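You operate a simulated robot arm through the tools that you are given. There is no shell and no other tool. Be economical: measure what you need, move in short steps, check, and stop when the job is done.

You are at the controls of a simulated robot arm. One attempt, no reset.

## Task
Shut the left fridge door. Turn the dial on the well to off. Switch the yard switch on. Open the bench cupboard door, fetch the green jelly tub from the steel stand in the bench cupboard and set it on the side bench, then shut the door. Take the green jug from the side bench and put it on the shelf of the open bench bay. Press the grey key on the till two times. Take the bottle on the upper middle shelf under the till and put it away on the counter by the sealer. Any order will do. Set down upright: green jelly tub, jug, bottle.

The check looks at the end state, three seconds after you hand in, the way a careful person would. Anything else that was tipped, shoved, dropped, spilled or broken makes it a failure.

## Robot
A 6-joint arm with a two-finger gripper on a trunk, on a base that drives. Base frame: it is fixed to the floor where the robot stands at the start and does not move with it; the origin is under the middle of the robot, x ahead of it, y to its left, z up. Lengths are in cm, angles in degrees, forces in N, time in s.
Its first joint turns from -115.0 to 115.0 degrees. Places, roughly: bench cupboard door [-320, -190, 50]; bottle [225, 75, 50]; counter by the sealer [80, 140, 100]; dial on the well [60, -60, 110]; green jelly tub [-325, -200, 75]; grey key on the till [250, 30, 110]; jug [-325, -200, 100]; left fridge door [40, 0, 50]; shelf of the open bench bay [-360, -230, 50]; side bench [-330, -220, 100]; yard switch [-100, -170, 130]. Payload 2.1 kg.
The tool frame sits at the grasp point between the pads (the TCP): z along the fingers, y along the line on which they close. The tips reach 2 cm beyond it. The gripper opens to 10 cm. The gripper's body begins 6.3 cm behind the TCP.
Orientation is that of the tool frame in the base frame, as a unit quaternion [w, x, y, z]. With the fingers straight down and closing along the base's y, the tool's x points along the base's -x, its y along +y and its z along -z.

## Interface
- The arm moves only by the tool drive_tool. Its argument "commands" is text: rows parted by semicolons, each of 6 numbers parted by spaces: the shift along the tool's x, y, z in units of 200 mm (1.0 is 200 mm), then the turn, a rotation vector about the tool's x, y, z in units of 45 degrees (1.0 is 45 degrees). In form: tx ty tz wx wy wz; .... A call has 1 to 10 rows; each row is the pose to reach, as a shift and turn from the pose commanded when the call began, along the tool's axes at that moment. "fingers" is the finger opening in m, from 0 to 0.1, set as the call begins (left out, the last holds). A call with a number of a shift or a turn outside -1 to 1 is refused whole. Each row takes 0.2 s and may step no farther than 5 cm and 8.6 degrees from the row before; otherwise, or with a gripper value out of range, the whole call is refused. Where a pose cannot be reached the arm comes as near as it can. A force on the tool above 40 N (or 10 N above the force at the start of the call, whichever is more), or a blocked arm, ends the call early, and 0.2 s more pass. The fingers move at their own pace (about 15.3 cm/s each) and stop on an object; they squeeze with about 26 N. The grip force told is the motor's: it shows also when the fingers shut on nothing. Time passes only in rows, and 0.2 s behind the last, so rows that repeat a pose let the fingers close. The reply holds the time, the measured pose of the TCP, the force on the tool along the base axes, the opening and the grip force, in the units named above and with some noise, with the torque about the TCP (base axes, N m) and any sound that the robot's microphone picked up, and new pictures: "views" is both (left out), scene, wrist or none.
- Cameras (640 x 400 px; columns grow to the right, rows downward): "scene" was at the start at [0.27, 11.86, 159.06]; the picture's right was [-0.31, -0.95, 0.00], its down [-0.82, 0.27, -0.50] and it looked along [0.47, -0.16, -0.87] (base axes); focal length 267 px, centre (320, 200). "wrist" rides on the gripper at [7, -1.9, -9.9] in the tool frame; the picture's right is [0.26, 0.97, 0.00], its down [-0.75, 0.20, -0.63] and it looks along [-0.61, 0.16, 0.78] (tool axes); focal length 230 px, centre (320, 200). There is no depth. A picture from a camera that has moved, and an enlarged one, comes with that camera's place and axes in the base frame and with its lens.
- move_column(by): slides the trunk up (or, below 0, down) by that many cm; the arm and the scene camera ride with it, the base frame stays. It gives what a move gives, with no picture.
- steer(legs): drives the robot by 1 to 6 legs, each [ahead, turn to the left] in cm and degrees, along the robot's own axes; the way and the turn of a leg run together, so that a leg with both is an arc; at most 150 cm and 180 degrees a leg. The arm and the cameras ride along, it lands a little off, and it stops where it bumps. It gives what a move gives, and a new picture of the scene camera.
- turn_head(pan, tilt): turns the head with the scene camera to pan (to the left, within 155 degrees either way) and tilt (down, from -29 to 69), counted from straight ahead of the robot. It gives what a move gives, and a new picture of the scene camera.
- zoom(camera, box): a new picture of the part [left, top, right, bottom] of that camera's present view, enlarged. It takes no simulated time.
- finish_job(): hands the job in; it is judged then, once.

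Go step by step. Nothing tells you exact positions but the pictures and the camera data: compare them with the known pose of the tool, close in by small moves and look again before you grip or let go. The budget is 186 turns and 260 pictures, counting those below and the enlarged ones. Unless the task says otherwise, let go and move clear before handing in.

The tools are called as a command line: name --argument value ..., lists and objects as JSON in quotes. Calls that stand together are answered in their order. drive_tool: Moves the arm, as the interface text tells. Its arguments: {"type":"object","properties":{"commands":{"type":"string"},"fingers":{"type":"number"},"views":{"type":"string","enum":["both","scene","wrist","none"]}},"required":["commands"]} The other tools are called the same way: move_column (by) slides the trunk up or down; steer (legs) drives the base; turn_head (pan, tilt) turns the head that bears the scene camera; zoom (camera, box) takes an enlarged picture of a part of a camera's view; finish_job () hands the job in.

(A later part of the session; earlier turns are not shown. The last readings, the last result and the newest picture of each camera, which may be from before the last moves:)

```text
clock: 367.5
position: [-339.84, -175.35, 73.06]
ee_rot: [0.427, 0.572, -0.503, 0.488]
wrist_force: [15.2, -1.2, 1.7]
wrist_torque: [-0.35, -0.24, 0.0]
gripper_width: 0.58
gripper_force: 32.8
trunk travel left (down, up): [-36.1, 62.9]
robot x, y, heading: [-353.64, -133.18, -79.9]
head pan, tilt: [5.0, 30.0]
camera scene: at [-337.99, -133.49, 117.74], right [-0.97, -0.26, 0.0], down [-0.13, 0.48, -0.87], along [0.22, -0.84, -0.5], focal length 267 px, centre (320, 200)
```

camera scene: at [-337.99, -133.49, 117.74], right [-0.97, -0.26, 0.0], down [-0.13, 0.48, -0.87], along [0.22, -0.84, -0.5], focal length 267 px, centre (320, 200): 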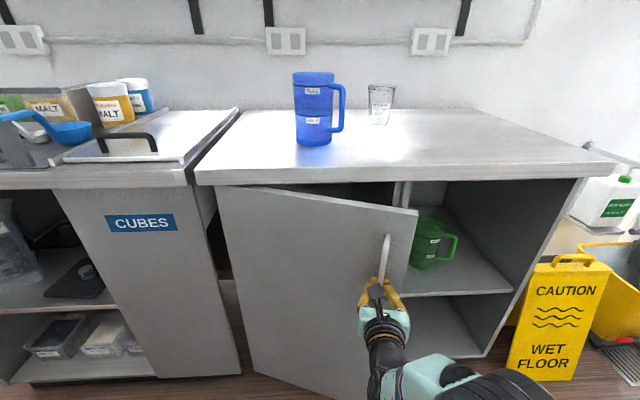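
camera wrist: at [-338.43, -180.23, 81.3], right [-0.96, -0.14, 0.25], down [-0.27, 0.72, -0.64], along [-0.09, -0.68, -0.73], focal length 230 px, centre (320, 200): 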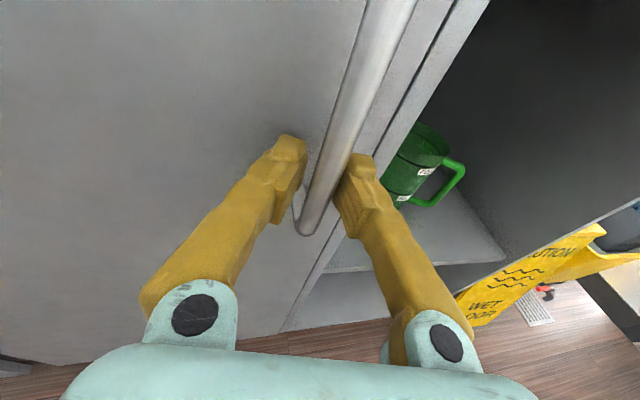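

About 21° open. Two more arcs, then I'll switch to pushing from inside.

steer --legs '[[-5.9, 3.4]]'

steer --legs '[[-5.5, 5]]'

```text
clock: 368.4
position: [-338.28, -168.67, 73.02]
ee_rot: [0.413, 0.587, -0.486, 0.498]
wrist_force: [21.5, -6.0, -4.5]
wrist_torque: [-1.0, -0.3, -0.07]
gripper_width: 0.62
gripper_force: 31.5
trunk travel left (down, up): [-36.1, 62.9]
robot x, y, heading: [-354.77, -127.6, -76.6]
head pan, tilt: [5.0, 30.0]
camera scene: at [-337.85, -126.63, 117.64], right [-0.95, -0.32, 0.02], down [-0.17, 0.47, -0.86], along [0.27, -0.82, -0.5], focal length 267 px, centre (320, 200)
```

scene: 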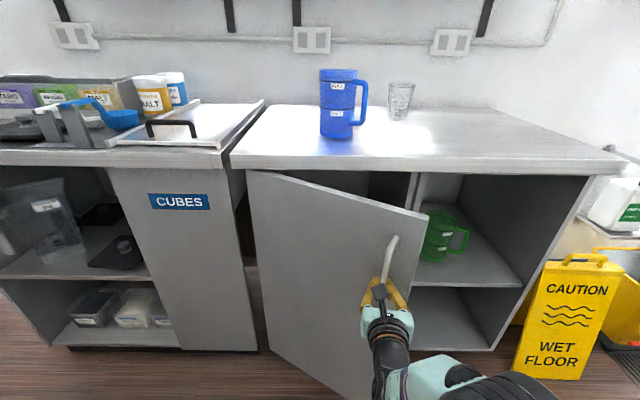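

```text
clock: 369.4
position: [-337.83, -166.3, 73.34]
ee_rot: [0.389, 0.585, -0.496, 0.511]
wrist_force: [45.3, -19.6, -6.0]
wrist_torque: [-1.04, 0.24, -0.02]
gripper_width: 0.64
gripper_force: 35.2
trunk travel left (down, up): [-36.1, 62.9]
robot x, y, heading: [-355.24, -124.21, -72.6]
head pan, tilt: [5.0, 30.0]
stopped in leg 1: the force on the tool passed its limit at 48 N (the readings are from after the stop); the commanded pose is now the measured one
camera scene: at [-333.62, -122.42, 117.24], right [-0.92, -0.38, 0.06], down [-0.24, 0.46, -0.85], along [0.3, -0.8, -0.52], focal length 267 px, centre (320, 200)
```

scene: 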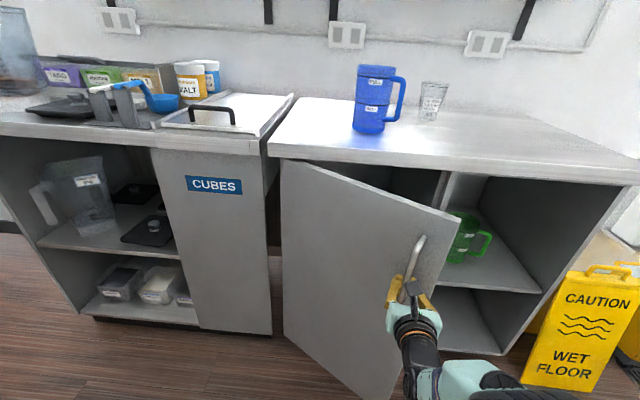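

There's side load. Relieve it with a tiny left turn and forward move before releasing.

steer --legs '[[0.8, 2.5]]'

```text
clock: 370.1
position: [-339.38, -170.49, 72.99]
ee_rot: [-0.361, -0.47, 0.627, -0.505]
wrist_force: [-3.2, 3.2, -2.3]
wrist_torque: [-0.38, 1.59, -0.18]
gripper_width: 1.69
gripper_force: 42.5
trunk travel left (down, up): [-36.1, 62.9]
robot x, y, heading: [-352.72, -129.76, -56.8]
head pan, tilt: [5.0, 30.0]
stopped in leg 1: the robot was blocked; the commanded pose is now the measured one
camera scene: at [-329.9, -119.52, 116.76], right [-0.78, -0.62, 0.09], down [-0.38, 0.36, -0.85], along [0.5, -0.7, -0.52], focal length 267 px, centre (320, 200)
```

scene: 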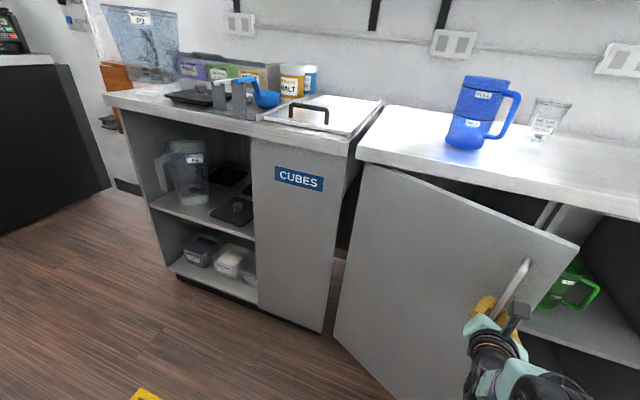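

Load is low now (≈4 N). Release.

drive_tool --commands "0 0 0 0 0 0;0 0 0 0 0 0" --fingers 0.1 --views "scene"

```text
clock: 370.4
position: [-349.55, -175.36, 70.22]
ee_rot: [-0.352, -0.372, 0.717, -0.472]
wrist_force: [4.6, 2.2, 0.6]
wrist_torque: [0.06, 0.13, -0.39]
gripper_width: 9.99
gripper_force: 0.0
trunk travel left (down, up): [-36.1, 62.9]
robot x, y, heading: [-352.54, -129.76, -56.2]
head pan, tilt: [5.0, 30.0]
stopped in row 1: the arm was blocked; the commanded pose is now the measured one
camera scene: at [-334.43, -124.13, 117.62], right [-0.78, -0.63, 0.03], down [-0.35, 0.39, -0.85], along [0.52, -0.67, -0.52], focal length 267 px, centre (320, 200)
```

scene: 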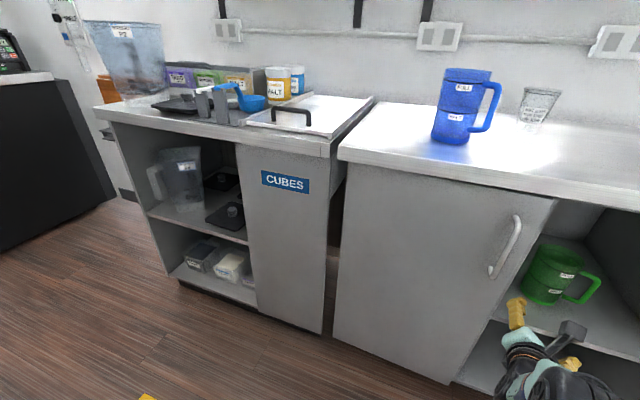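

zoom --camera "scene" --box '[430, 170, 630, 320]'

```text
2.67 times, centred on (530, 245) of scene
camera zoom: at [-334.43, -124.13, 117.62], right [-0.78, -0.63, 0.03], down [-0.35, 0.39, -0.85], along [0.52, -0.67, -0.52], focal length 712 px, centre (-240, 80)
```

zoom: 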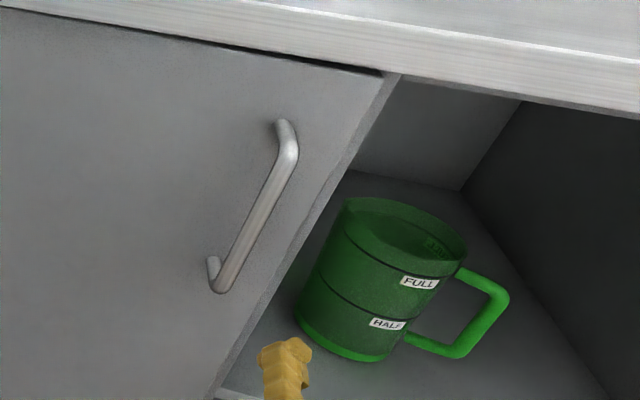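

The door drifted nearly shut as the arm sprang. From the readings the handle's arc is centred about (-309,-181.5), r≈31; I'll redo it with that arc. First restore the arm.

steer --legs '[[-14, 0]]'

drive_tool --commands "-0.044 -0.074 -0.059 0.128 -0.005 -0.109;-0.089 -0.147 -0.119 0.256 -0.009 -0.219;-0.133 -0.221 -0.178 0.384 -0.014 -0.328;-0.177 -0.294 -0.237 0.511 -0.019 -0.437;-0.221 -0.368 -0.296 0.639 -0.024 -0.546;-0.266 -0.441 -0.356 0.767 -0.028 -0.656;-0.31 -0.515 -0.415 0.895 -0.033 -0.765" --fingers 0.06 --views "none"

drive_tool --commands "0.022 -0.18 0.015 0 0 0;0.044 -0.363 0.029 0 0 0;0.065 -0.544 0.044 0 0 0;0.087 -0.725 0.058 0 0 0" --views "none"

```text
clock: 371.8
position: [-353.77, -162.54, 71.2]
ee_rot: [-0.336, -0.444, 0.662, -0.502]
wrist_force: [0.7, 0.3, -0.6]
wrist_torque: [0.0, -0.03, 0.02]
gripper_width: 10.01
gripper_force: 0.0
trunk travel left (down, up): [-36.1, 62.9]
robot x, y, heading: [-360.62, -118.21, -56.2]
head pan, tilt: [5.0, 30.0]
camera scene: at [-346.66, -112.31, 117.79], right [-0.78, -0.62, 0.0], down [-0.31, 0.39, -0.87], along [0.54, -0.68, -0.5], focal length 267 px, centre (320, 200)
```

scene: 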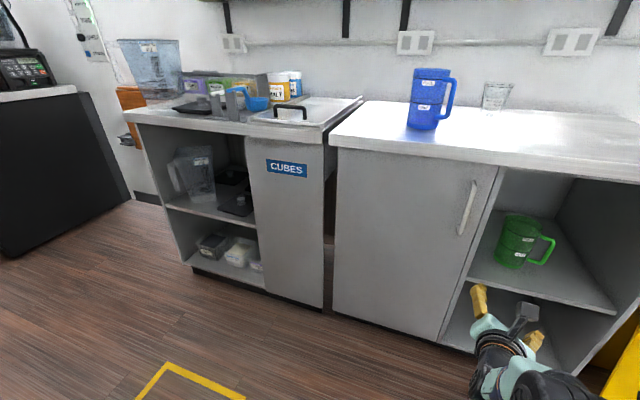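

```text
clock: 373.4
position: [-331.37, -150.04, 76.33]
ee_rot: [0.295, 0.708, -0.305, 0.565]
wrist_force: [0.6, -0.5, -0.2]
wrist_torque: [-0.04, 0.01, 0.01]
gripper_width: 6.01
gripper_force: 0.0
out of reach, approached as far as the arm can: row 1, 2, 3, 4, 5, 6, 7
trunk travel left (down, up): [-36.1, 62.9]
robot x, y, heading: [-360.76, -117.96, -56.5]
head pan, tilt: [5.0, 30.0]
```

```text
clock: 374.4
position: [-319.43, -141.69, 76.82]
ee_rot: [0.286, 0.71, -0.296, 0.571]
wrist_force: [-0.5, 0.7, 0.0]
wrist_torque: [-0.01, -0.02, 0.01]
gripper_width: 6.03
gripper_force: 0.0
trunk travel left (down, up): [-36.1, 62.9]
robot x, y, heading: [-360.42, -117.99, -56.4]
head pan, tilt: [5.0, 30.0]
```

drive_tool --commands "0 0.19 0.01 -0.055 0 0;0 0.38 0.02 -0.11 0 0;0 0.56 0.03 -0.165 0 0;0 0.75 0.05 -0.22 0 0" --views "none"

```text
clock: 375.4
position: [-330.31, -152.46, 77.68]
ee_rot: [0.346, 0.683, -0.345, 0.543]
wrist_force: [-0.4, 0.7, -0.8]
wrist_torque: [-0.04, -0.01, 0.02]
gripper_width: 5.98
gripper_force: 0.1
trunk travel left (down, up): [-36.1, 62.9]
robot x, y, heading: [-360.36, -118.21, -56.4]
head pan, tilt: [5.0, 30.0]
```

move_column --by -4.5

steer --legs '[[0, -6.3], [14.8, 0], [0, -19.3]]'

```text
clock: 376.2
position: [-330.26, -152.47, 73.25]
ee_rot: [0.347, 0.682, -0.346, 0.543]
wrist_force: [1.1, 0.5, -0.6]
wrist_torque: [0.01, -0.03, -0.01]
gripper_width: 6.0
gripper_force: 0.2
trunk travel left (down, up): [-31.6, 67.4]
robot x, y, heading: [-360.54, -117.74, -56.6]
head pan, tilt: [5.0, 30.0]
```

```text
clock: 379.2
position: [-341.06, -175.09, 73.09]
ee_rot: [0.457, 0.591, -0.486, 0.454]
wrist_force: [-0.1, 0.2, 0.1]
wrist_torque: [-0.03, 0.02, 0.03]
gripper_width: 5.98
gripper_force: 0.1
trunk travel left (down, up): [-31.6, 67.4]
robot x, y, heading: [-353.96, -131.05, -81.7]
head pan, tilt: [5.0, 30.0]
camera scene: at [-338.79, -131.99, 113.29], right [-0.97, -0.23, 0.0], down [-0.12, 0.49, -0.87], along [0.2, -0.84, -0.5], focal length 267 px, centre (320, 200)
```

scene: 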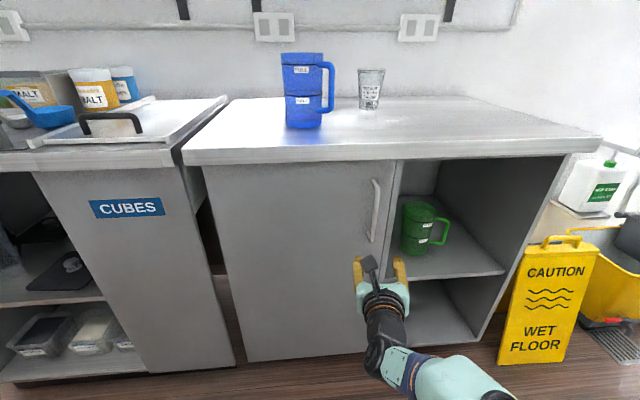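

Same alignment as the good grip. Advance, close, and pull along the corrected arc.

steer --legs '[[13.9, 0]]'

drive_tool --commands "0 0.007 0 0 0 0;0 0.007 0 0 0 0;0 0.007 0 0 0 0" --fingers 0.018 --views "none"

drive_tool --commands "0 0 0 0 0 0;0 0 0 0 0 0" --fingers 0 --views "none"

```text
clock: 380.5
position: [-339.18, -188.99, 73.15]
ee_rot: [0.458, 0.59, -0.487, 0.454]
wrist_force: [0.0, -0.5, -0.6]
wrist_torque: [0.0, 0.01, -0.04]
gripper_width: 6.02
gripper_force: 0.1
trunk travel left (down, up): [-31.6, 67.4]
robot x, y, heading: [-352.29, -144.79, -81.7]
head pan, tilt: [5.0, 30.0]
camera scene: at [-336.8, -145.81, 113.29], right [-0.97, -0.23, 0.0], down [-0.11, 0.49, -0.87], along [0.2, -0.84, -0.5], focal length 267 px, centre (320, 200)
```

scene: 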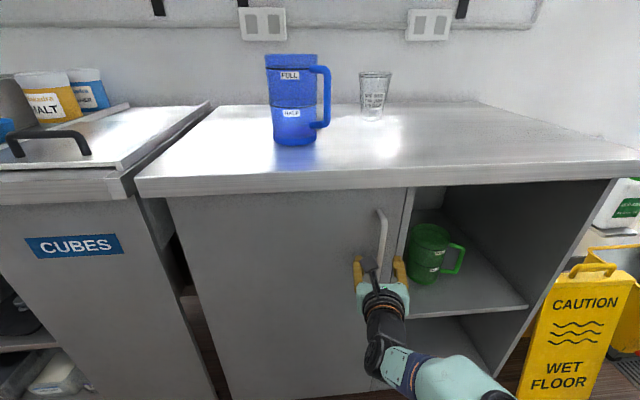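

```text
clock: 381.3
position: [-339.42, -188.85, 73.12]
ee_rot: [0.458, 0.59, -0.487, 0.454]
wrist_force: [-0.2, 0.2, 0.4]
wrist_torque: [0.0, -0.02, 0.01]
gripper_width: 1.81
gripper_force: 0.1
trunk travel left (down, up): [-31.6, 67.4]
robot x, y, heading: [-351.63, -145.15, -82.0]
head pan, tilt: [5.0, 30.0]
```

```text
clock: 381.9
position: [-339.38, -189.05, 73.22]
ee_rot: [0.458, 0.589, -0.487, 0.454]
wrist_force: [1.4, -0.9, -0.9]
wrist_torque: [0.1, -1.02, -0.04]
gripper_width: 0.83
gripper_force: 35.8
trunk travel left (down, up): [-31.6, 67.4]
robot x, y, heading: [-352.01, -144.7, -81.9]
head pan, tilt: [5.0, 30.0]
```

Perfectly centred grip. Pull along the arc.

steer --legs '[[-5.2, 0], [-5.3, 1.1]]'

steer --legs '[[-5.1, 2.4]]'

```text
clock: 383.4
position: [-340.2, -178.33, 73.23]
ee_rot: [0.452, 0.594, -0.482, 0.458]
wrist_force: [-7.9, 0.6, -4.6]
wrist_torque: [-0.06, -0.94, 0.02]
gripper_width: 0.66
gripper_force: 34.7
trunk travel left (down, up): [-31.6, 67.4]
robot x, y, heading: [-353.36, -134.55, -80.8]
head pan, tilt: [5.0, 30.0]
camera scene: at [-338.52, -135.18, 113.31], right [-0.97, -0.25, 0.0], down [-0.12, 0.48, -0.87], along [0.21, -0.84, -0.5], focal length 267 px, centre (320, 200)
```

scene: 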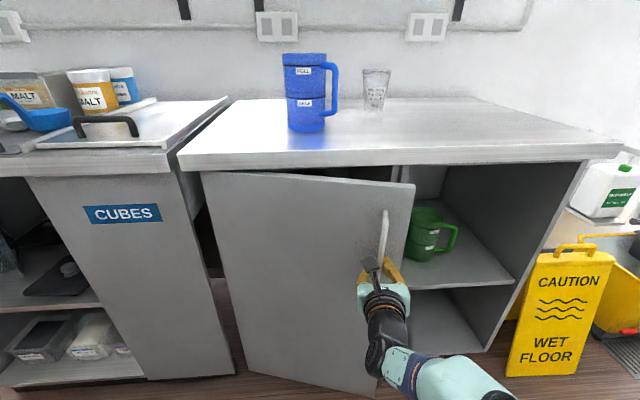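

```text
clock: 384.3
position: [-339.5, -172.86, 73.28]
ee_rot: [0.442, 0.603, -0.47, 0.468]
wrist_force: [-16.3, 3.2, -6.8]
wrist_torque: [-0.03, -0.95, 0.0]
gripper_width: 0.61
gripper_force: 34.2
trunk travel left (down, up): [-31.6, 67.4]
robot x, y, heading: [-354.34, -129.32, -78.3]
head pan, tilt: [5.0, 30.0]
camera scene: at [-339.58, -129.56, 113.34], right [-0.96, -0.29, 0.0], down [-0.14, 0.48, -0.87], along [0.25, -0.83, -0.5], focal length 267 px, centre (320, 200)
```

scene: 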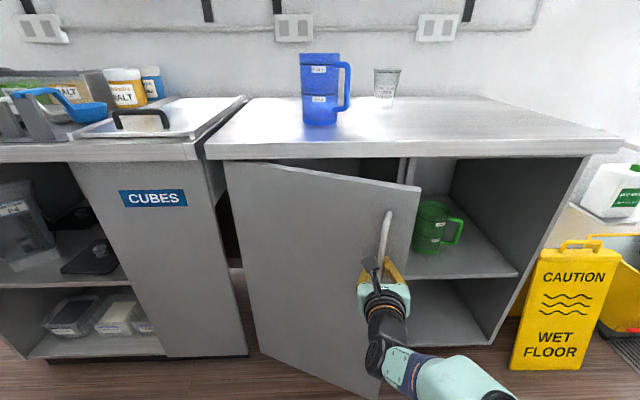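

Smooth. Continue two more arcs with slightly adjusted turns.

steer --legs '[[-5.6, 3.2]]'

steer --legs '[[-4.8, 5]]'

```text
clock: 385.3
position: [-337.52, -166.4, 73.13]
ee_rot: [0.432, 0.618, -0.45, 0.478]
wrist_force: [23.2, -10.2, 2.1]
wrist_torque: [-0.94, -1.03, -0.12]
gripper_width: 0.61
gripper_force: 33.4
trunk travel left (down, up): [-31.6, 67.4]
robot x, y, heading: [-355.63, -124.12, -75.2]
head pan, tilt: [5.0, 30.0]
camera scene: at [-338.61, -122.96, 113.13], right [-0.94, -0.34, 0.02], down [-0.18, 0.47, -0.86], along [0.29, -0.82, -0.5], focal length 267 px, centre (320, 200)
```

scene: 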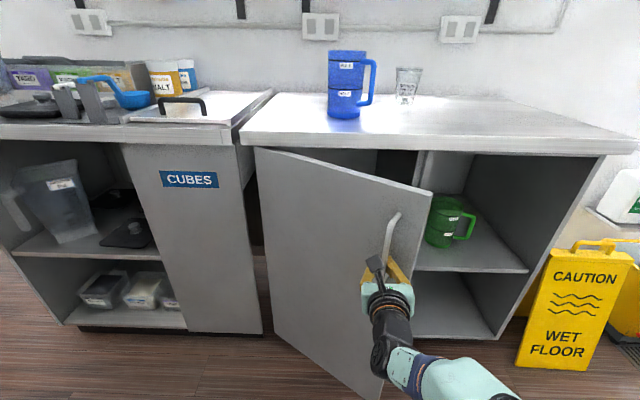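

```text
clock: 386.1
position: [-336.9, -164.3, 73.44]
ee_rot: [0.418, 0.614, -0.467, 0.48]
wrist_force: [26.1, -14.9, 15.9]
wrist_torque: [0.06, -1.09, 0.08]
gripper_width: 0.86
gripper_force: 35.4
trunk travel left (down, up): [-31.6, 67.4]
robot x, y, heading: [-356.01, -121.98, -71.7]
head pan, tilt: [5.0, 30.0]
stopped in leg 1: the force on the tool passed its limit at 49 N (the readings are from after the stop); the commanded pose is now the measured one
camera scene: at [-331.13, -119.5, 112.42], right [-0.91, -0.4, 0.09], down [-0.28, 0.45, -0.85], along [0.3, -0.8, -0.52], focal length 267 px, centre (320, 200)
```

scene: 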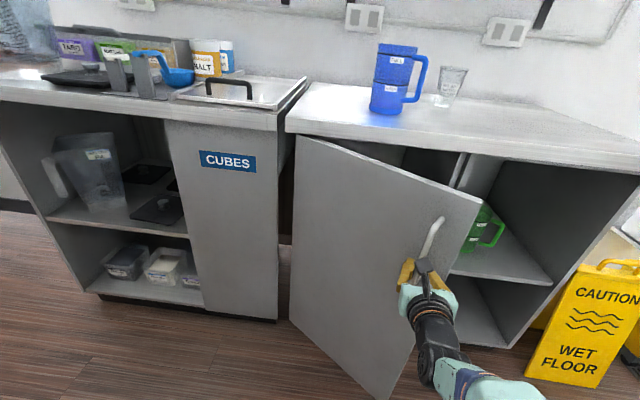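

The fingertips now bind against the door. Ease back to the low-force point before releasing.

steer --legs '[[3, -2.5]]'

```text
clock: 386.8
position: [-353.58, -168.54, 71.93]
ee_rot: [-0.39, -0.506, 0.612, -0.466]
wrist_force: [8.1, 1.9, 1.8]
wrist_torque: [0.07, 0.27, -0.67]
gripper_width: 0.01
gripper_force: 29.9
trunk travel left (down, up): [-31.6, 67.4]
robot x, y, heading: [-355.39, -123.72, -67.4]
head pan, tilt: [5.0, 30.0]
stopped in leg 1: the force on the tool passed its limit at 71 N (the readings are from after the stop); the commanded pose is now the measured one
camera scene: at [-344.38, -122.03, 114.02], right [-0.89, -0.46, -0.03], down [-0.2, 0.45, -0.87], along [0.41, -0.77, -0.49], focal length 267 px, centre (320, 200)
```

scene: 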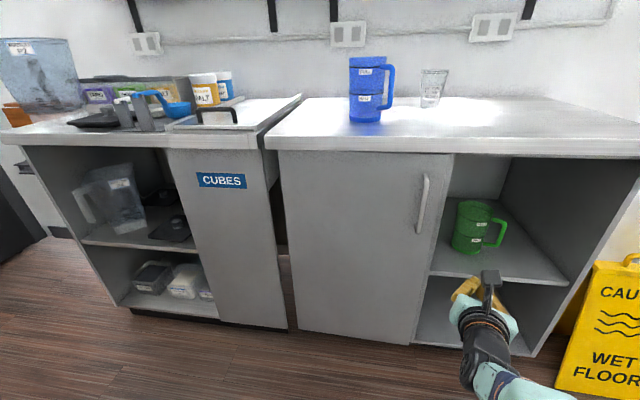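

The handle slipped and the binding kicked the door shut. The lesson: release near 15°, where forces are nil. Settle and re-read the arm pose.

drive_tool --commands "0 0 0 0 0 0;0 0 0 0 0 0;0 0 0 0 0 0" --fingers 0.06 --views "none"

```text
clock: 387.6
position: [-350.03, -167.71, 72.09]
ee_rot: [-0.397, -0.524, 0.591, -0.468]
wrist_force: [0.3, -0.1, 0.4]
wrist_torque: [-0.05, 0.07, -0.13]
gripper_width: 5.98
gripper_force: 0.1
trunk travel left (down, up): [-31.6, 67.4]
robot x, y, heading: [-355.18, -123.59, -67.7]
head pan, tilt: [5.0, 30.0]
```

This skewed pose (tool turned 21° right of the base) is actually better: it binds later. Level its roll and go to a pre-grip position.

drive_tool --commands "0 0 0 0 0 -0.175;0 0 0 0 0 -0.175" --fingers 0.034 --views "none"

steer --legs '[[0, 36.9], [13.5, 0], [0, -43.3]]'

```text
clock: 388.2
position: [-349.31, -167.55, 72.15]
ee_rot: [0.431, 0.568, -0.547, 0.438]
wrist_force: [0.3, -0.1, 0.5]
wrist_torque: [-0.04, 0.02, 0.01]
gripper_width: 3.4
gripper_force: 0.0
out of reach, approached as far as the arm can: row 1, 2
trunk travel left (down, up): [-31.6, 67.4]
robot x, y, heading: [-355.2, -124.09, -67.6]
head pan, tilt: [5.0, 30.0]
```

```text
clock: 393.3
position: [-343.05, -174.63, 72.09]
ee_rot: [-0.456, -0.534, 0.581, -0.411]
wrist_force: [-0.4, 0.2, -0.7]
wrist_torque: [0.0, 0.01, 0.01]
gripper_width: 3.39
gripper_force: 0.0
trunk travel left (down, up): [-31.6, 67.4]
robot x, y, heading: [-343.99, -130.4, -74.5]
head pan, tilt: [5.0, 30.0]
camera scene: at [-328.85, -129.67, 113.29], right [-0.94, -0.35, 0.0], down [-0.18, 0.47, -0.87], along [0.31, -0.81, -0.5], focal length 267 px, centre (320, 200)
```

scene: 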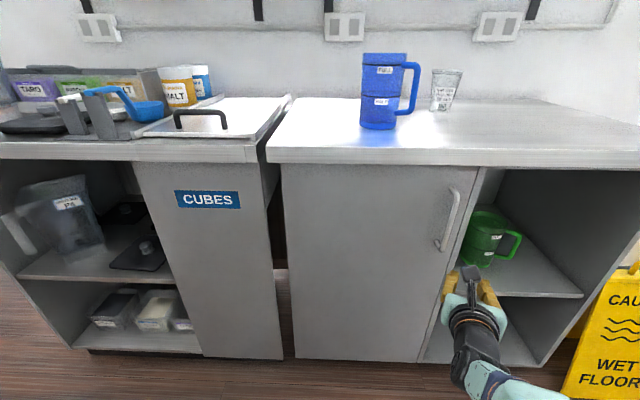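

steer --legs '[[14.3, 0]]'

drive_tool --commands "0 0 0 0 0 0;0 0 0 0 0 0" --fingers 0.02 --views "wrist"

```text
clock: 394.6
position: [-339.11, -188.25, 72.14]
ee_rot: [-0.456, -0.535, 0.58, -0.412]
wrist_force: [0.6, -0.6, 0.0]
wrist_torque: [0.0, 0.04, 0.01]
gripper_width: 3.4
gripper_force: 0.0
trunk travel left (down, up): [-31.6, 67.4]
robot x, y, heading: [-340.05, -144.26, -74.2]
head pan, tilt: [5.0, 30.0]
camera scene: at [-325.02, -143.25, 113.29], right [-0.94, -0.35, 0.0], down [-0.18, 0.47, -0.87], along [0.31, -0.81, -0.5], focal length 267 px, centre (320, 200)
```

scene: 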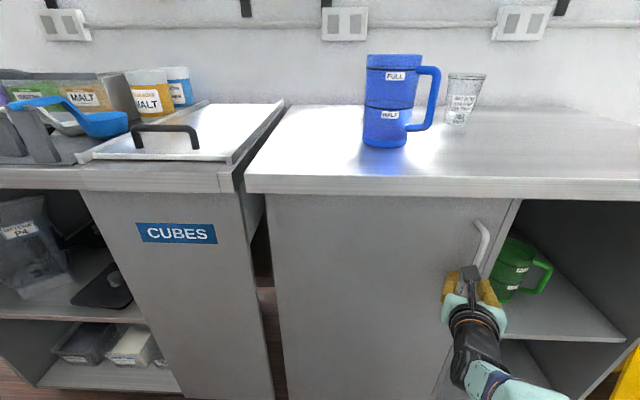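

```text
clock: 395.2
position: [-339.13, -188.4, 72.18]
ee_rot: [-0.455, -0.536, 0.581, -0.411]
wrist_force: [-0.6, -0.2, -1.0]
wrist_torque: [0.03, 0.02, 0.01]
gripper_width: 2.0
gripper_force: 0.1
trunk travel left (down, up): [-31.6, 67.4]
robot x, y, heading: [-339.76, -144.27, -74.2]
head pan, tilt: [5.0, 30.0]
camera wrist: at [-336.67, -180.65, 81.25], right [-0.97, 0.02, 0.26], down [-0.13, 0.81, -0.57], along [-0.22, -0.59, -0.78], focal length 230 px, centre (320, 200)
```

wrist: 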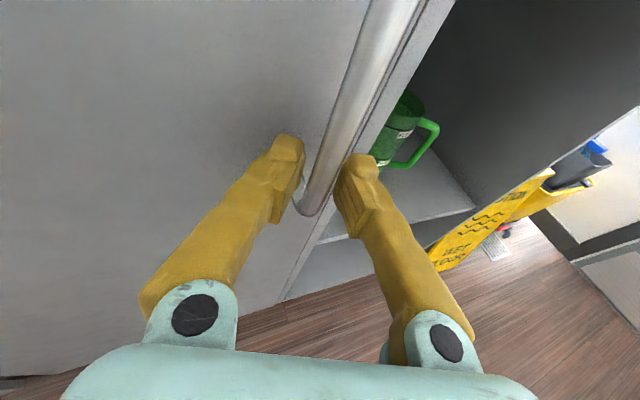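

Centred. Grip and pull along the arc.

drive_tool --commands "0 0 0 0 0 0;0 0 0 0 0 0" --fingers 0 --views "none"

steer --legs '[[-6.4, 1.2], [-6.6, 2.6]]'

```text
clock: 395.8
position: [-339.28, -188.3, 72.22]
ee_rot: [-0.455, -0.535, 0.58, -0.412]
wrist_force: [-3.3, -1.1, -0.3]
wrist_torque: [-0.07, -0.05, -0.04]
gripper_width: 1.27
gripper_force: 39.9
trunk travel left (down, up): [-31.6, 67.4]
robot x, y, heading: [-339.94, -144.36, -74.6]
head pan, tilt: [5.0, 30.0]
```

```text
clock: 397.4
position: [-340.13, -175.91, 72.2]
ee_rot: [-0.441, -0.554, 0.562, -0.427]
wrist_force: [-2.9, -0.5, -2.0]
wrist_torque: [0.06, -0.08, -0.08]
gripper_width: 1.29
gripper_force: 39.2
trunk travel left (down, up): [-31.6, 67.4]
robot x, y, heading: [-343.83, -132.18, -70.4]
head pan, tilt: [5.0, 30.0]
camera scene: at [-328.95, -130.02, 113.3], right [-0.91, -0.42, 0.0], down [-0.21, 0.45, -0.87], along [0.36, -0.79, -0.5], focal length 267 px, centre (320, 200)
```

scene: 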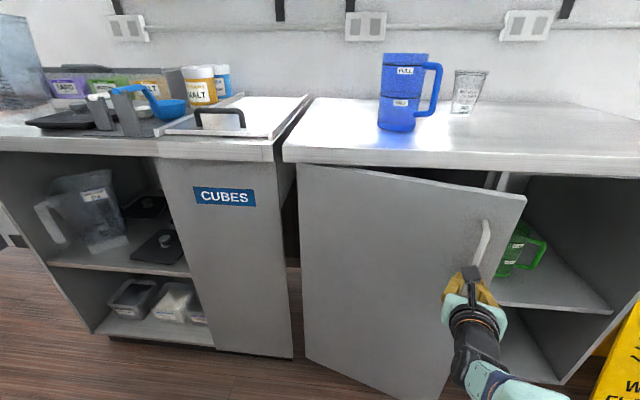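

Very low forces. Continue.

steer --legs '[[-6.2, 4.1], [-4, 4.2]]'

```text
clock: 398.8
position: [-338.06, -165.54, 72.23]
ee_rot: [0.41, 0.591, -0.523, 0.457]
wrist_force: [-12.9, 4.0, -4.0]
wrist_torque: [-0.32, -0.06, -0.2]
gripper_width: 1.29
gripper_force: 39.6
trunk travel left (down, up): [-31.6, 67.4]
robot x, y, heading: [-347.58, -122.56, -62.5]
head pan, tilt: [5.0, 30.0]
camera scene: at [-333.62, -118.44, 113.32], right [-0.84, -0.54, 0.0], down [-0.27, 0.42, -0.87], along [0.47, -0.73, -0.5], focal length 267 px, centre (320, 200)
```

scene: 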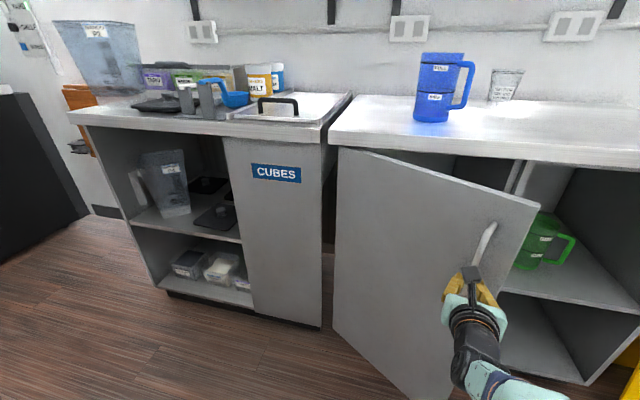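

About 35° open with low load. Open the fingers and back away gently.

drive_tool --commands "0 0 0 0 0 0;0 0 0 0 0 0;0 0 0 0 0 0" --fingers 0.06 --views "none"

steer --legs '[[-10, 0]]'

```text
clock: 399.6
position: [-338.05, -165.57, 72.22]
ee_rot: [0.411, 0.592, -0.523, 0.456]
wrist_force: [-1.0, 1.5, 0.1]
wrist_torque: [-0.04, 0.01, 0.0]
gripper_width: 6.01
gripper_force: 0.1
trunk travel left (down, up): [-31.6, 67.4]
robot x, y, heading: [-347.84, -122.68, -62.3]
head pan, tilt: [5.0, 30.0]
```

```text
clock: 400.8
position: [-342.66, -156.76, 72.22]
ee_rot: [0.41, 0.592, -0.523, 0.456]
wrist_force: [-0.5, -0.4, 0.2]
wrist_torque: [0.01, 0.01, 0.0]
gripper_width: 6.02
gripper_force: 0.0
trunk travel left (down, up): [-31.6, 67.4]
robot x, y, heading: [-352.36, -113.89, -62.5]
head pan, tilt: [5.0, 30.0]
camera scene: at [-337.98, -109.7, 113.29], right [-0.84, -0.54, 0.0], down [-0.27, 0.42, -0.87], along [0.47, -0.73, -0.5], focal length 267 px, centre (320, 200)
```

scene: 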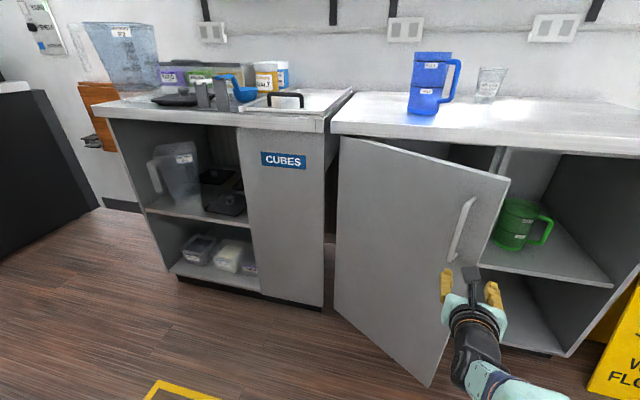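

The door stays open at ~35°. Now go round its free edge with closed fingers and swing it wide from inside by turning left.

drive_tool --commands "0 0 0 0 0 0;0 0 0 0 0 0" --fingers 0 --views "none"

steer --legs '[[0, -51], [20.8, 0], [0, 51]]'

steer --legs '[[0, 30]]'

```text
clock: 401.4
position: [-342.57, -156.79, 72.17]
ee_rot: [0.41, 0.592, -0.522, 0.456]
wrist_force: [0.6, -0.1, -0.7]
wrist_torque: [0.0, 0.01, -0.03]
gripper_width: 0.0
gripper_force: 25.6
trunk travel left (down, up): [-31.6, 67.4]
robot x, y, heading: [-352.32, -113.77, -62.1]
head pan, tilt: [5.0, 30.0]
```

```text
clock: 407.6
position: [-350.78, -175.98, 72.16]
ee_rot: [0.409, 0.594, -0.521, 0.457]
wrist_force: [-0.5, -0.3, 0.8]
wrist_torque: [0.01, -0.01, 0.02]
gripper_width: 0.0
gripper_force: 26.3
trunk travel left (down, up): [-31.6, 67.4]
robot x, y, heading: [-360.73, -133.27, -62.1]
head pan, tilt: [5.0, 30.0]
camera scene: at [-346.36, -128.92, 113.29], right [-0.84, -0.54, 0.0], down [-0.27, 0.42, -0.87], along [0.47, -0.73, -0.5], focal length 267 px, centre (320, 200)
```

scene: 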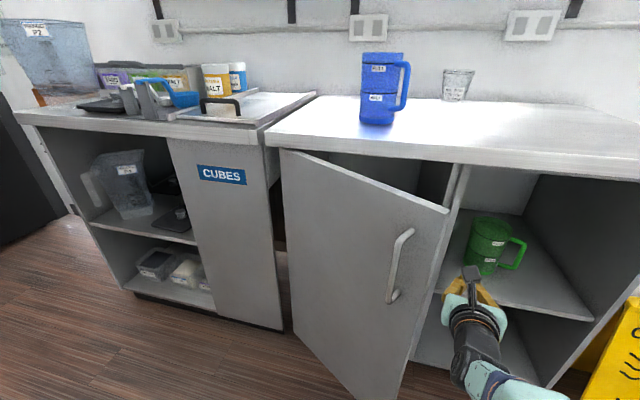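

```text
clock: 408.7
position: [-346.34, -174.55, 72.16]
ee_rot: [0.383, 0.617, -0.493, 0.479]
wrist_force: [-4.7, 0.4, 1.9]
wrist_torque: [0.05, -0.1, 0.19]
gripper_width: 0.0
gripper_force: 26.5
trunk travel left (down, up): [-31.6, 67.4]
robot x, y, heading: [-360.82, -132.84, -55.5]
head pan, tilt: [5.0, 30.0]
stopped in leg 1: the force on the tool passed its limit at 62 N (the readings are from after the stop); the commanded pose is now the measured one
camera scene: at [-347.04, -127.29, 113.3], right [-0.77, -0.63, 0.0], down [-0.32, 0.39, -0.87], along [0.55, -0.67, -0.5], focal length 267 px, centre (320, 200)
```

scene: 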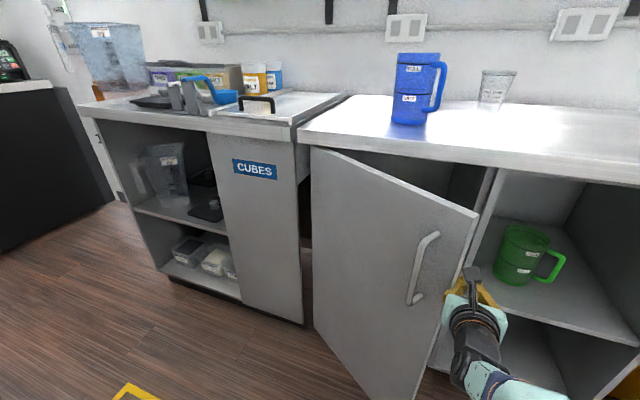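

It met the door's edge; go 7 cm deeper before turning in.

steer --legs '[[0, -8], [8, 0], [0, 28]]'

```text
clock: 410.8
position: [-346.93, -183.22, 71.96]
ee_rot: [0.407, 0.592, -0.524, 0.457]
wrist_force: [-0.8, -0.1, -0.3]
wrist_torque: [0.01, 0.06, -0.01]
gripper_width: 0.0
gripper_force: 25.3
trunk travel left (down, up): [-31.6, 67.4]
robot x, y, heading: [-357.27, -140.37, -61.6]
head pan, tilt: [5.0, 30.0]
stopped in leg 3: the force on the tool passed its limit at 48 N (the readings are from after the stop); the commanded pose is now the measured one
camera scene: at [-342.75, -136.12, 113.29], right [-0.83, -0.55, 0.0], down [-0.28, 0.42, -0.87], along [0.48, -0.72, -0.5], focal length 267 px, centre (320, 200)
```

scene: 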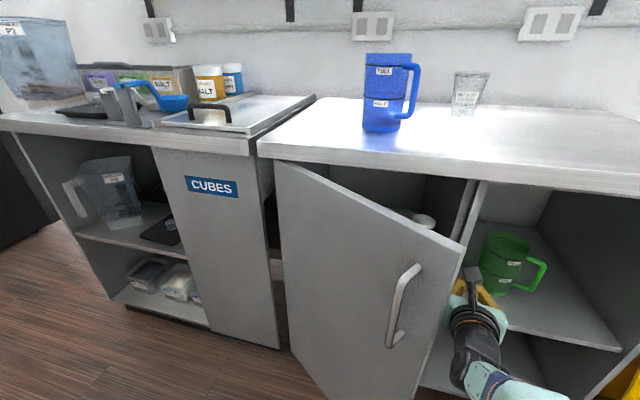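

The hand's side meets the edge, so the fingers must point further left. Yaw the tool 45° left in place.

drive_tool --commands "0 0.05 0 0.15 0 0;0 0.05 0 0.33 0 0;0 0.05 0 0.5 0 0;0 0.05 0 0.67 0 0;0 0.05 0 0.84 0 0;0 0.05 0 1 0 0" --views "scene"

```text
clock: 411.3
position: [-343.28, -181.64, 73.02]
ee_rot: [0.372, 0.616, -0.499, 0.483]
wrist_force: [0.6, 0.6, 0.5]
wrist_torque: [-0.02, -0.01, -0.02]
gripper_width: 0.0
gripper_force: 26.1
out of reach, approached as far as the arm can: row 1, 2
trunk travel left (down, up): [-31.6, 67.4]
robot x, y, heading: [-357.01, -140.44, -61.7]
head pan, tilt: [5.0, 30.0]
stopped in row 2: the force on the tool passed its limit at 47 N (the readings are from after the stop); the commanded pose is now the measured one
camera scene: at [-342.6, -136.16, 113.27], right [-0.84, -0.55, 0.0], down [-0.28, 0.42, -0.87], along [0.48, -0.72, -0.5], focal length 267 px, centre (320, 200)
```

scene: 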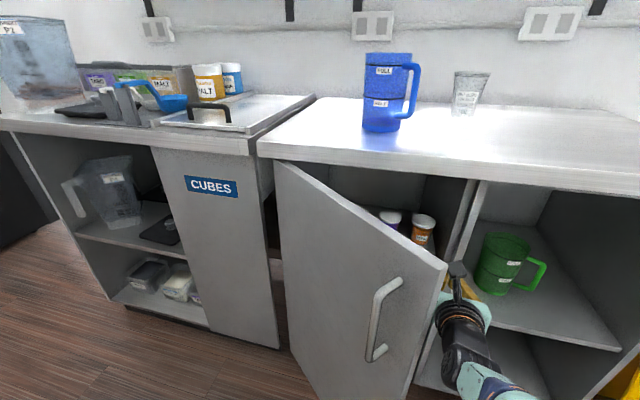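

Pushing the edge with the hand's side opened the door further (~45°). Continue pushing left/outward with the arm in small steps.

drive_tool --commands "0 -0.06 -0.02 0 0 0;0 -0.12 -0.04 0 0 0;0 -0.18 -0.06 0 0 0;0 -0.24 -0.08 0 0 0;0 -0.3 -0.1 0 0 0;0 -0.36 -0.12 0 0 0;0 -0.42 -0.14 0 0 0;0 -0.48 -0.16 0 0 0" --views "none"

```text
clock: 413.1
position: [-334.71, -176.32, 74.06]
ee_rot: [0.371, 0.616, -0.5, 0.483]
wrist_force: [-0.7, -0.5, -0.4]
wrist_torque: [-0.03, 0.0, 0.02]
gripper_width: 0.0
gripper_force: 26.0
trunk travel left (down, up): [-31.6, 67.4]
robot x, y, heading: [-357.44, -140.22, -61.6]
head pan, tilt: [5.0, 30.0]
```

drive_tool --commands "0 -0.06 -0.03 0 0 0;0 -0.12 -0.06 0 0 0;0 -0.18 -0.09 0 0 0;0 -0.24 -0.12 0 0 0;0 -0.3 -0.15 0 0 0;0 -0.36 -0.18 0 0 0;0 -0.42 -0.21 0 0 0;0 -0.48 -0.24 0 0 0" --views "none"

drive_tool --commands "0 -0.06 -0.03 0 0 0;0 -0.12 -0.06 0 0 0;0 -0.18 -0.09 0 0 0;0 -0.24 -0.12 0 0 0;0 -0.3 -0.15 0 0 0;0 -0.36 -0.18 0 0 0" --views "scene"

```text
clock: 414.9
position: [-326.46, -169.68, 75.52]
ee_rot: [0.372, 0.616, -0.499, 0.483]
wrist_force: [0.5, 0.1, 0.3]
wrist_torque: [0.02, -0.02, -0.02]
gripper_width: 0.02
gripper_force: 26.0
trunk travel left (down, up): [-31.6, 67.4]
robot x, y, heading: [-357.38, -140.53, -61.5]
head pan, tilt: [5.0, 30.0]
```

```text
clock: 416.3
position: [-320.36, -164.71, 76.66]
ee_rot: [0.372, 0.616, -0.5, 0.483]
wrist_force: [0.2, 0.6, 0.0]
wrist_torque: [-0.02, 0.01, -0.01]
gripper_width: 0.0
gripper_force: 26.3
trunk travel left (down, up): [-31.6, 67.4]
robot x, y, heading: [-357.03, -140.37, -61.6]
head pan, tilt: [5.0, 30.0]
camera scene: at [-342.74, -136.13, 113.29], right [-0.84, -0.55, 0.0], down [-0.28, 0.42, -0.87], along [0.48, -0.72, -0.5], focal length 267 px, centre (320, 200)
```

scene: 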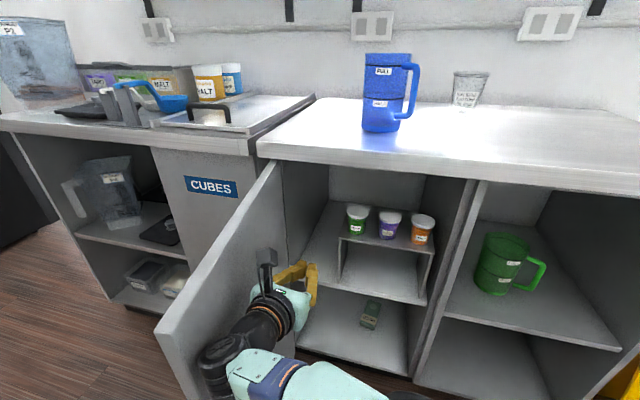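

The door is wide open; three tubs stand on a steel stand, the green one leftmost. Look with the wrist camera.

zoom --camera "wrist" --box '[0, 0, 640, 400]'

```text
1.00 times, centred on (320, 200) of wrist (not enlarged: the box is as wide or as high as the picture)
camera zoom: at [-320.62, -156.92, 85.85], right [-0.93, -0.28, 0.23], down [-0.36, 0.74, -0.57], along [-0.01, -0.61, -0.79], focal length 230 px, centre (320, 200)
```

zoom: 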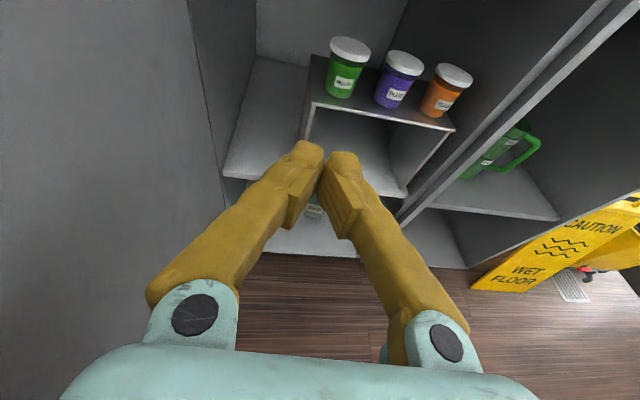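

Green tub is at about (-317.5,-192), z≈69–75, 8 cm left of the purple one. Bring the arm back to its straight pose, opening the fingers to 6.6 cm.

drive_tool --commands "0 0.175 0.04 0.07 0 0;0 0.35 0.08 0.13 0 0;0 0.525 0.12 0.2 0 0;0 0.7 0.18 0.27 0 0;0 0.7 0.18 0.27 0 0" --fingers 0.066 --views "none"

```text
clock: 417.5
position: [-332.54, -171.75, 74.96]
ee_rot: [0.304, 0.652, -0.446, 0.533]
wrist_force: [-0.1, 0.1, -0.2]
wrist_torque: [-0.01, 0.0, -0.01]
gripper_width: 6.56
gripper_force: 0.0
out of reach, approached as far as the arm can: row 4, 5
trunk travel left (down, up): [-31.6, 67.4]
robot x, y, heading: [-357.28, -140.5, -61.6]
head pan, tilt: [5.0, 30.0]
```

steer --legs '[[0, -136.7], [-15.9, 0], [0, 128.7]]'

zoom --camera "wrist" --box '[0, 0, 640, 400]'

```text
clock: 429.9
position: [-321.97, -179.69, 75.03]
ee_rot: [0.341, 0.619, -0.489, 0.511]
wrist_force: [0.4, 0.7, -0.9]
wrist_torque: [-0.01, 0.04, -0.01]
gripper_width: 6.59
gripper_force: 0.2
trunk travel left (down, up): [-31.6, 67.4]
robot x, y, heading: [-342.13, -145.35, -69.5]
head pan, tilt: [5.0, 30.0]
camera scene: at [-327.2, -143.06, 113.29], right [-0.9, -0.43, 0.0], down [-0.22, 0.45, -0.87], along [0.37, -0.78, -0.5], focal length 267 px, centre (320, 200)
```

scene: 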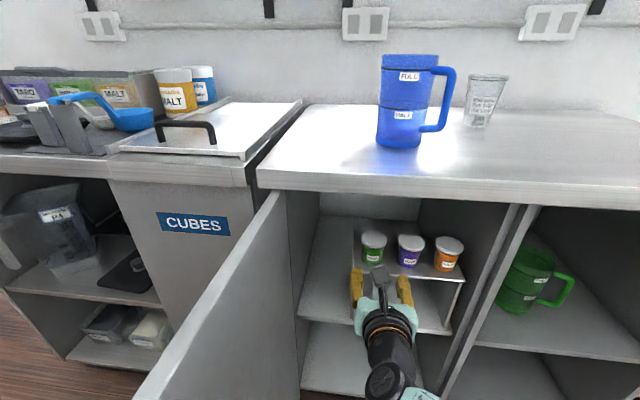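

```text
1.00 times, centred on (320, 200) of wrist (not enlarged: the box is as wide or as high as the picture)
camera zoom: at [-323.22, -171.93, 84.15], right [-0.92, -0.35, 0.17], down [-0.38, 0.72, -0.59], along [0.08, -0.61, -0.79], focal length 230 px, centre (320, 200)
```

zoom: 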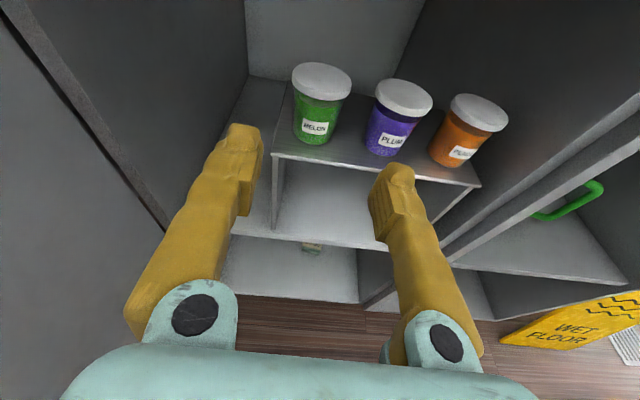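

Green tub centre ≈(-317.4,-193.3), base z≈69, straight ahead. Lower 3 cm, advance 14 cm, and check.

move_column --by -3

steer --legs '[[13.5, 0]]'

zoom --camera "wrist" --box '[0, 0, 640, 400]'

```text
clock: 430.6
position: [-321.93, -179.85, 72.05]
ee_rot: [0.34, 0.62, -0.488, 0.512]
wrist_force: [0.4, -0.3, -0.2]
wrist_torque: [0.02, -0.01, -0.01]
gripper_width: 6.6
gripper_force: 0.2
trunk travel left (down, up): [-28.6, 70.4]
robot x, y, heading: [-341.97, -145.58, -69.4]
head pan, tilt: [5.0, 30.0]
```

```text
clock: 431.9
position: [-317.04, -192.46, 71.9]
ee_rot: [0.34, 0.62, -0.488, 0.512]
wrist_force: [-1.0, 0.7, 0.7]
wrist_torque: [0.0, 0.01, 0.0]
gripper_width: 6.62
gripper_force: 0.0
trunk travel left (down, up): [-28.6, 70.4]
robot x, y, heading: [-337.44, -157.74, -69.4]
head pan, tilt: [5.0, 30.0]
camera scene: at [-322.41, -155.78, 110.29], right [-0.9, -0.43, 0.0], down [-0.22, 0.45, -0.87], along [0.37, -0.78, -0.5], focal length 267 px, centre (320, 200)
```

scene: 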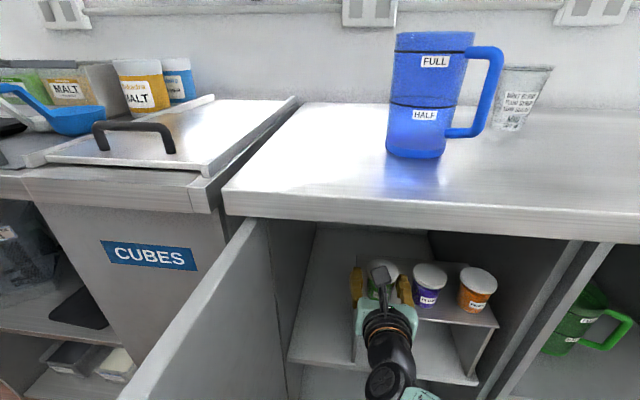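

```text
1.00 times, centred on (320, 200) of wrist (not enlarged: the box is as wide or as high as the picture)
camera zoom: at [-318.38, -184.64, 81.14], right [-0.92, -0.35, 0.17], down [-0.38, 0.71, -0.59], along [0.08, -0.61, -0.79], focal length 230 px, centre (320, 200)
```

zoom: 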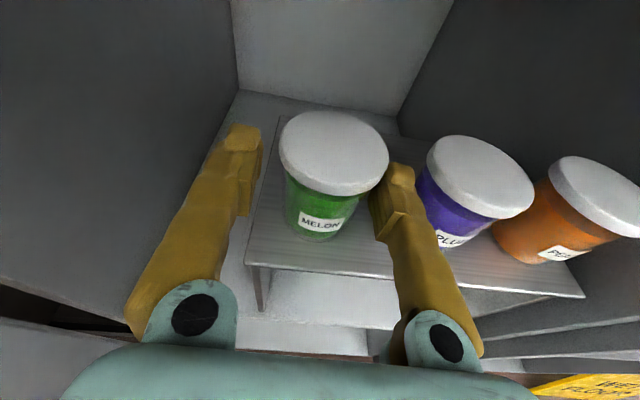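

The tub is nicely between the fingers. Close on it and lift 4 cm.

drive_tool --commands "0 0 0.02 0 0 0;0 0 0.02 0 0 0;0 0 0.02 0 0 0" --fingers 0.025 --views "none"

move_column --by 3.5

```text
clock: 432.7
position: [-317.02, -192.84, 71.86]
ee_rot: [0.341, 0.619, -0.489, 0.512]
wrist_force: [0.1, -0.3, 7.4]
wrist_torque: [-0.17, 0.0, -0.01]
gripper_width: 5.63
gripper_force: 25.9
trunk travel left (down, up): [-28.6, 70.4]
robot x, y, heading: [-337.15, -157.59, -69.1]
head pan, tilt: [5.0, 30.0]
```

```text
clock: 433.5
position: [-316.91, -192.76, 75.35]
ee_rot: [0.339, 0.62, -0.488, 0.511]
wrist_force: [-0.2, 0.3, -1.2]
wrist_torque: [0.05, 0.0, 0.01]
gripper_width: 5.62
gripper_force: 25.8
trunk travel left (down, up): [-32.1, 66.9]
robot x, y, heading: [-336.94, -157.98, -69.2]
head pan, tilt: [5.0, 30.0]
```

Tub held. Back out, raise above the bench top, and go to a free spot right of the blue jug.

steer --legs '[[-22, 0]]'

move_column --by 28

steer --legs '[[0, -74], [33.5, 0], [0, 74], [12, 0]]'

```text
clock: 435.2
position: [-324.81, -172.12, 75.28]
ee_rot: [0.34, 0.62, -0.489, 0.511]
wrist_force: [0.6, 0.2, -1.2]
wrist_torque: [0.03, -0.01, 0.05]
gripper_width: 5.61
gripper_force: 26.1
trunk travel left (down, up): [-32.1, 66.9]
robot x, y, heading: [-344.87, -137.68, -69.6]
head pan, tilt: [5.0, 30.0]
camera scene: at [-330.19, -135.08, 113.79], right [-0.9, -0.43, 0.0], down [-0.22, 0.45, -0.87], along [0.37, -0.78, -0.5], focal length 267 px, centre (320, 200)
```

scene: 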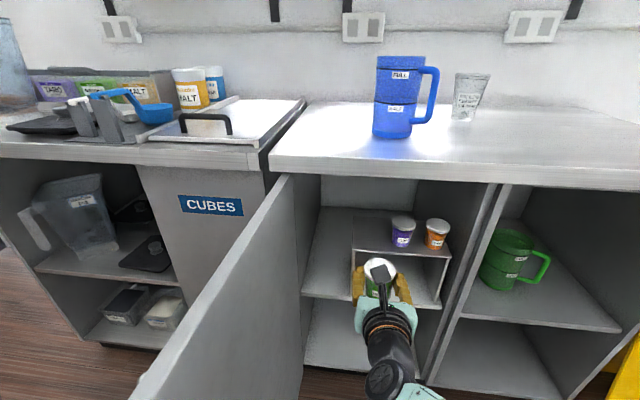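

```text
clock: 438.0
position: [-324.87, -172.16, 103.37]
ee_rot: [0.341, 0.619, -0.489, 0.511]
wrist_force: [-1.1, 0.2, -1.2]
wrist_torque: [0.02, 0.03, 0.05]
gripper_width: 5.57
gripper_force: 26.6
trunk travel left (down, up): [-60.1, 38.9]
robot x, y, heading: [-345.27, -137.51, -69.5]
head pan, tilt: [5.0, 30.0]
```

```text
clock: 447.5
position: [-348.08, -203.0, 103.25]
ee_rot: [0.345, 0.616, -0.494, 0.508]
wrist_force: [-0.7, -0.6, -1.2]
wrist_torque: [0.03, 0.0, 0.03]
gripper_width: 5.5
gripper_force: 26.2
trunk travel left (down, up): [-60.1, 38.9]
robot x, y, heading: [-367.83, -168.23, -70.4]
head pan, tilt: [5.0, 30.0]
camera scene: at [-353.05, -165.88, 141.79], right [-0.91, -0.42, 0.0], down [-0.21, 0.45, -0.87], along [0.36, -0.79, -0.5], focal length 267 px, centre (320, 200)
```

scene: 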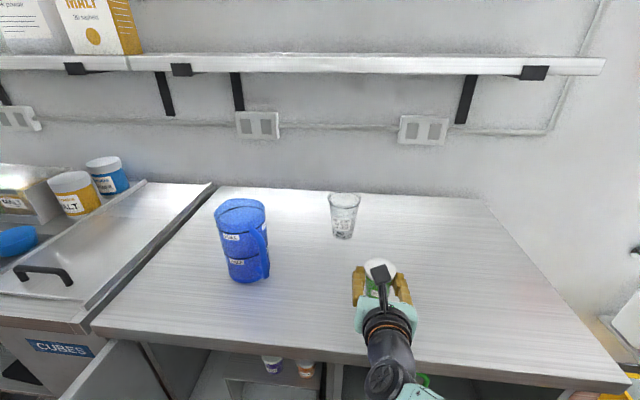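

Over a clear spot. Lower until contact.

move_column --by -4.5

move_column --by -0.7

move_column --by -0.6

```text
clock: 448.4
position: [-348.05, -203.21, 98.69]
ee_rot: [0.344, 0.617, -0.495, 0.506]
wrist_force: [0.4, -0.5, 0.0]
wrist_torque: [0.0, 0.01, -0.02]
gripper_width: 2.52
gripper_force: 0.1
trunk travel left (down, up): [-55.6, 43.4]
robot x, y, heading: [-367.97, -168.03, -70.3]
head pan, tilt: [5.0, 30.0]
```

```text
clock: 448.9
position: [-348.24, -203.0, 98.19]
ee_rot: [0.344, 0.616, -0.494, 0.508]
wrist_force: [0.7, -0.5, -0.3]
wrist_torque: [0.0, -0.01, 0.01]
gripper_width: 2.51
gripper_force: 0.0
trunk travel left (down, up): [-54.9, 44.1]
robot x, y, heading: [-368.11, -168.26, -70.4]
head pan, tilt: [5.0, 30.0]
```

```text
clock: 449.5
position: [-348.27, -202.93, 97.59]
ee_rot: [0.344, 0.616, -0.494, 0.509]
wrist_force: [-0.3, 0.2, 0.1]
wrist_torque: [-0.01, -0.04, 0.0]
gripper_width: 2.46
gripper_force: 0.0
trunk travel left (down, up): [-54.3, 44.7]
robot x, y, heading: [-367.91, -167.7, -70.3]
head pan, tilt: [5.0, 30.0]
```

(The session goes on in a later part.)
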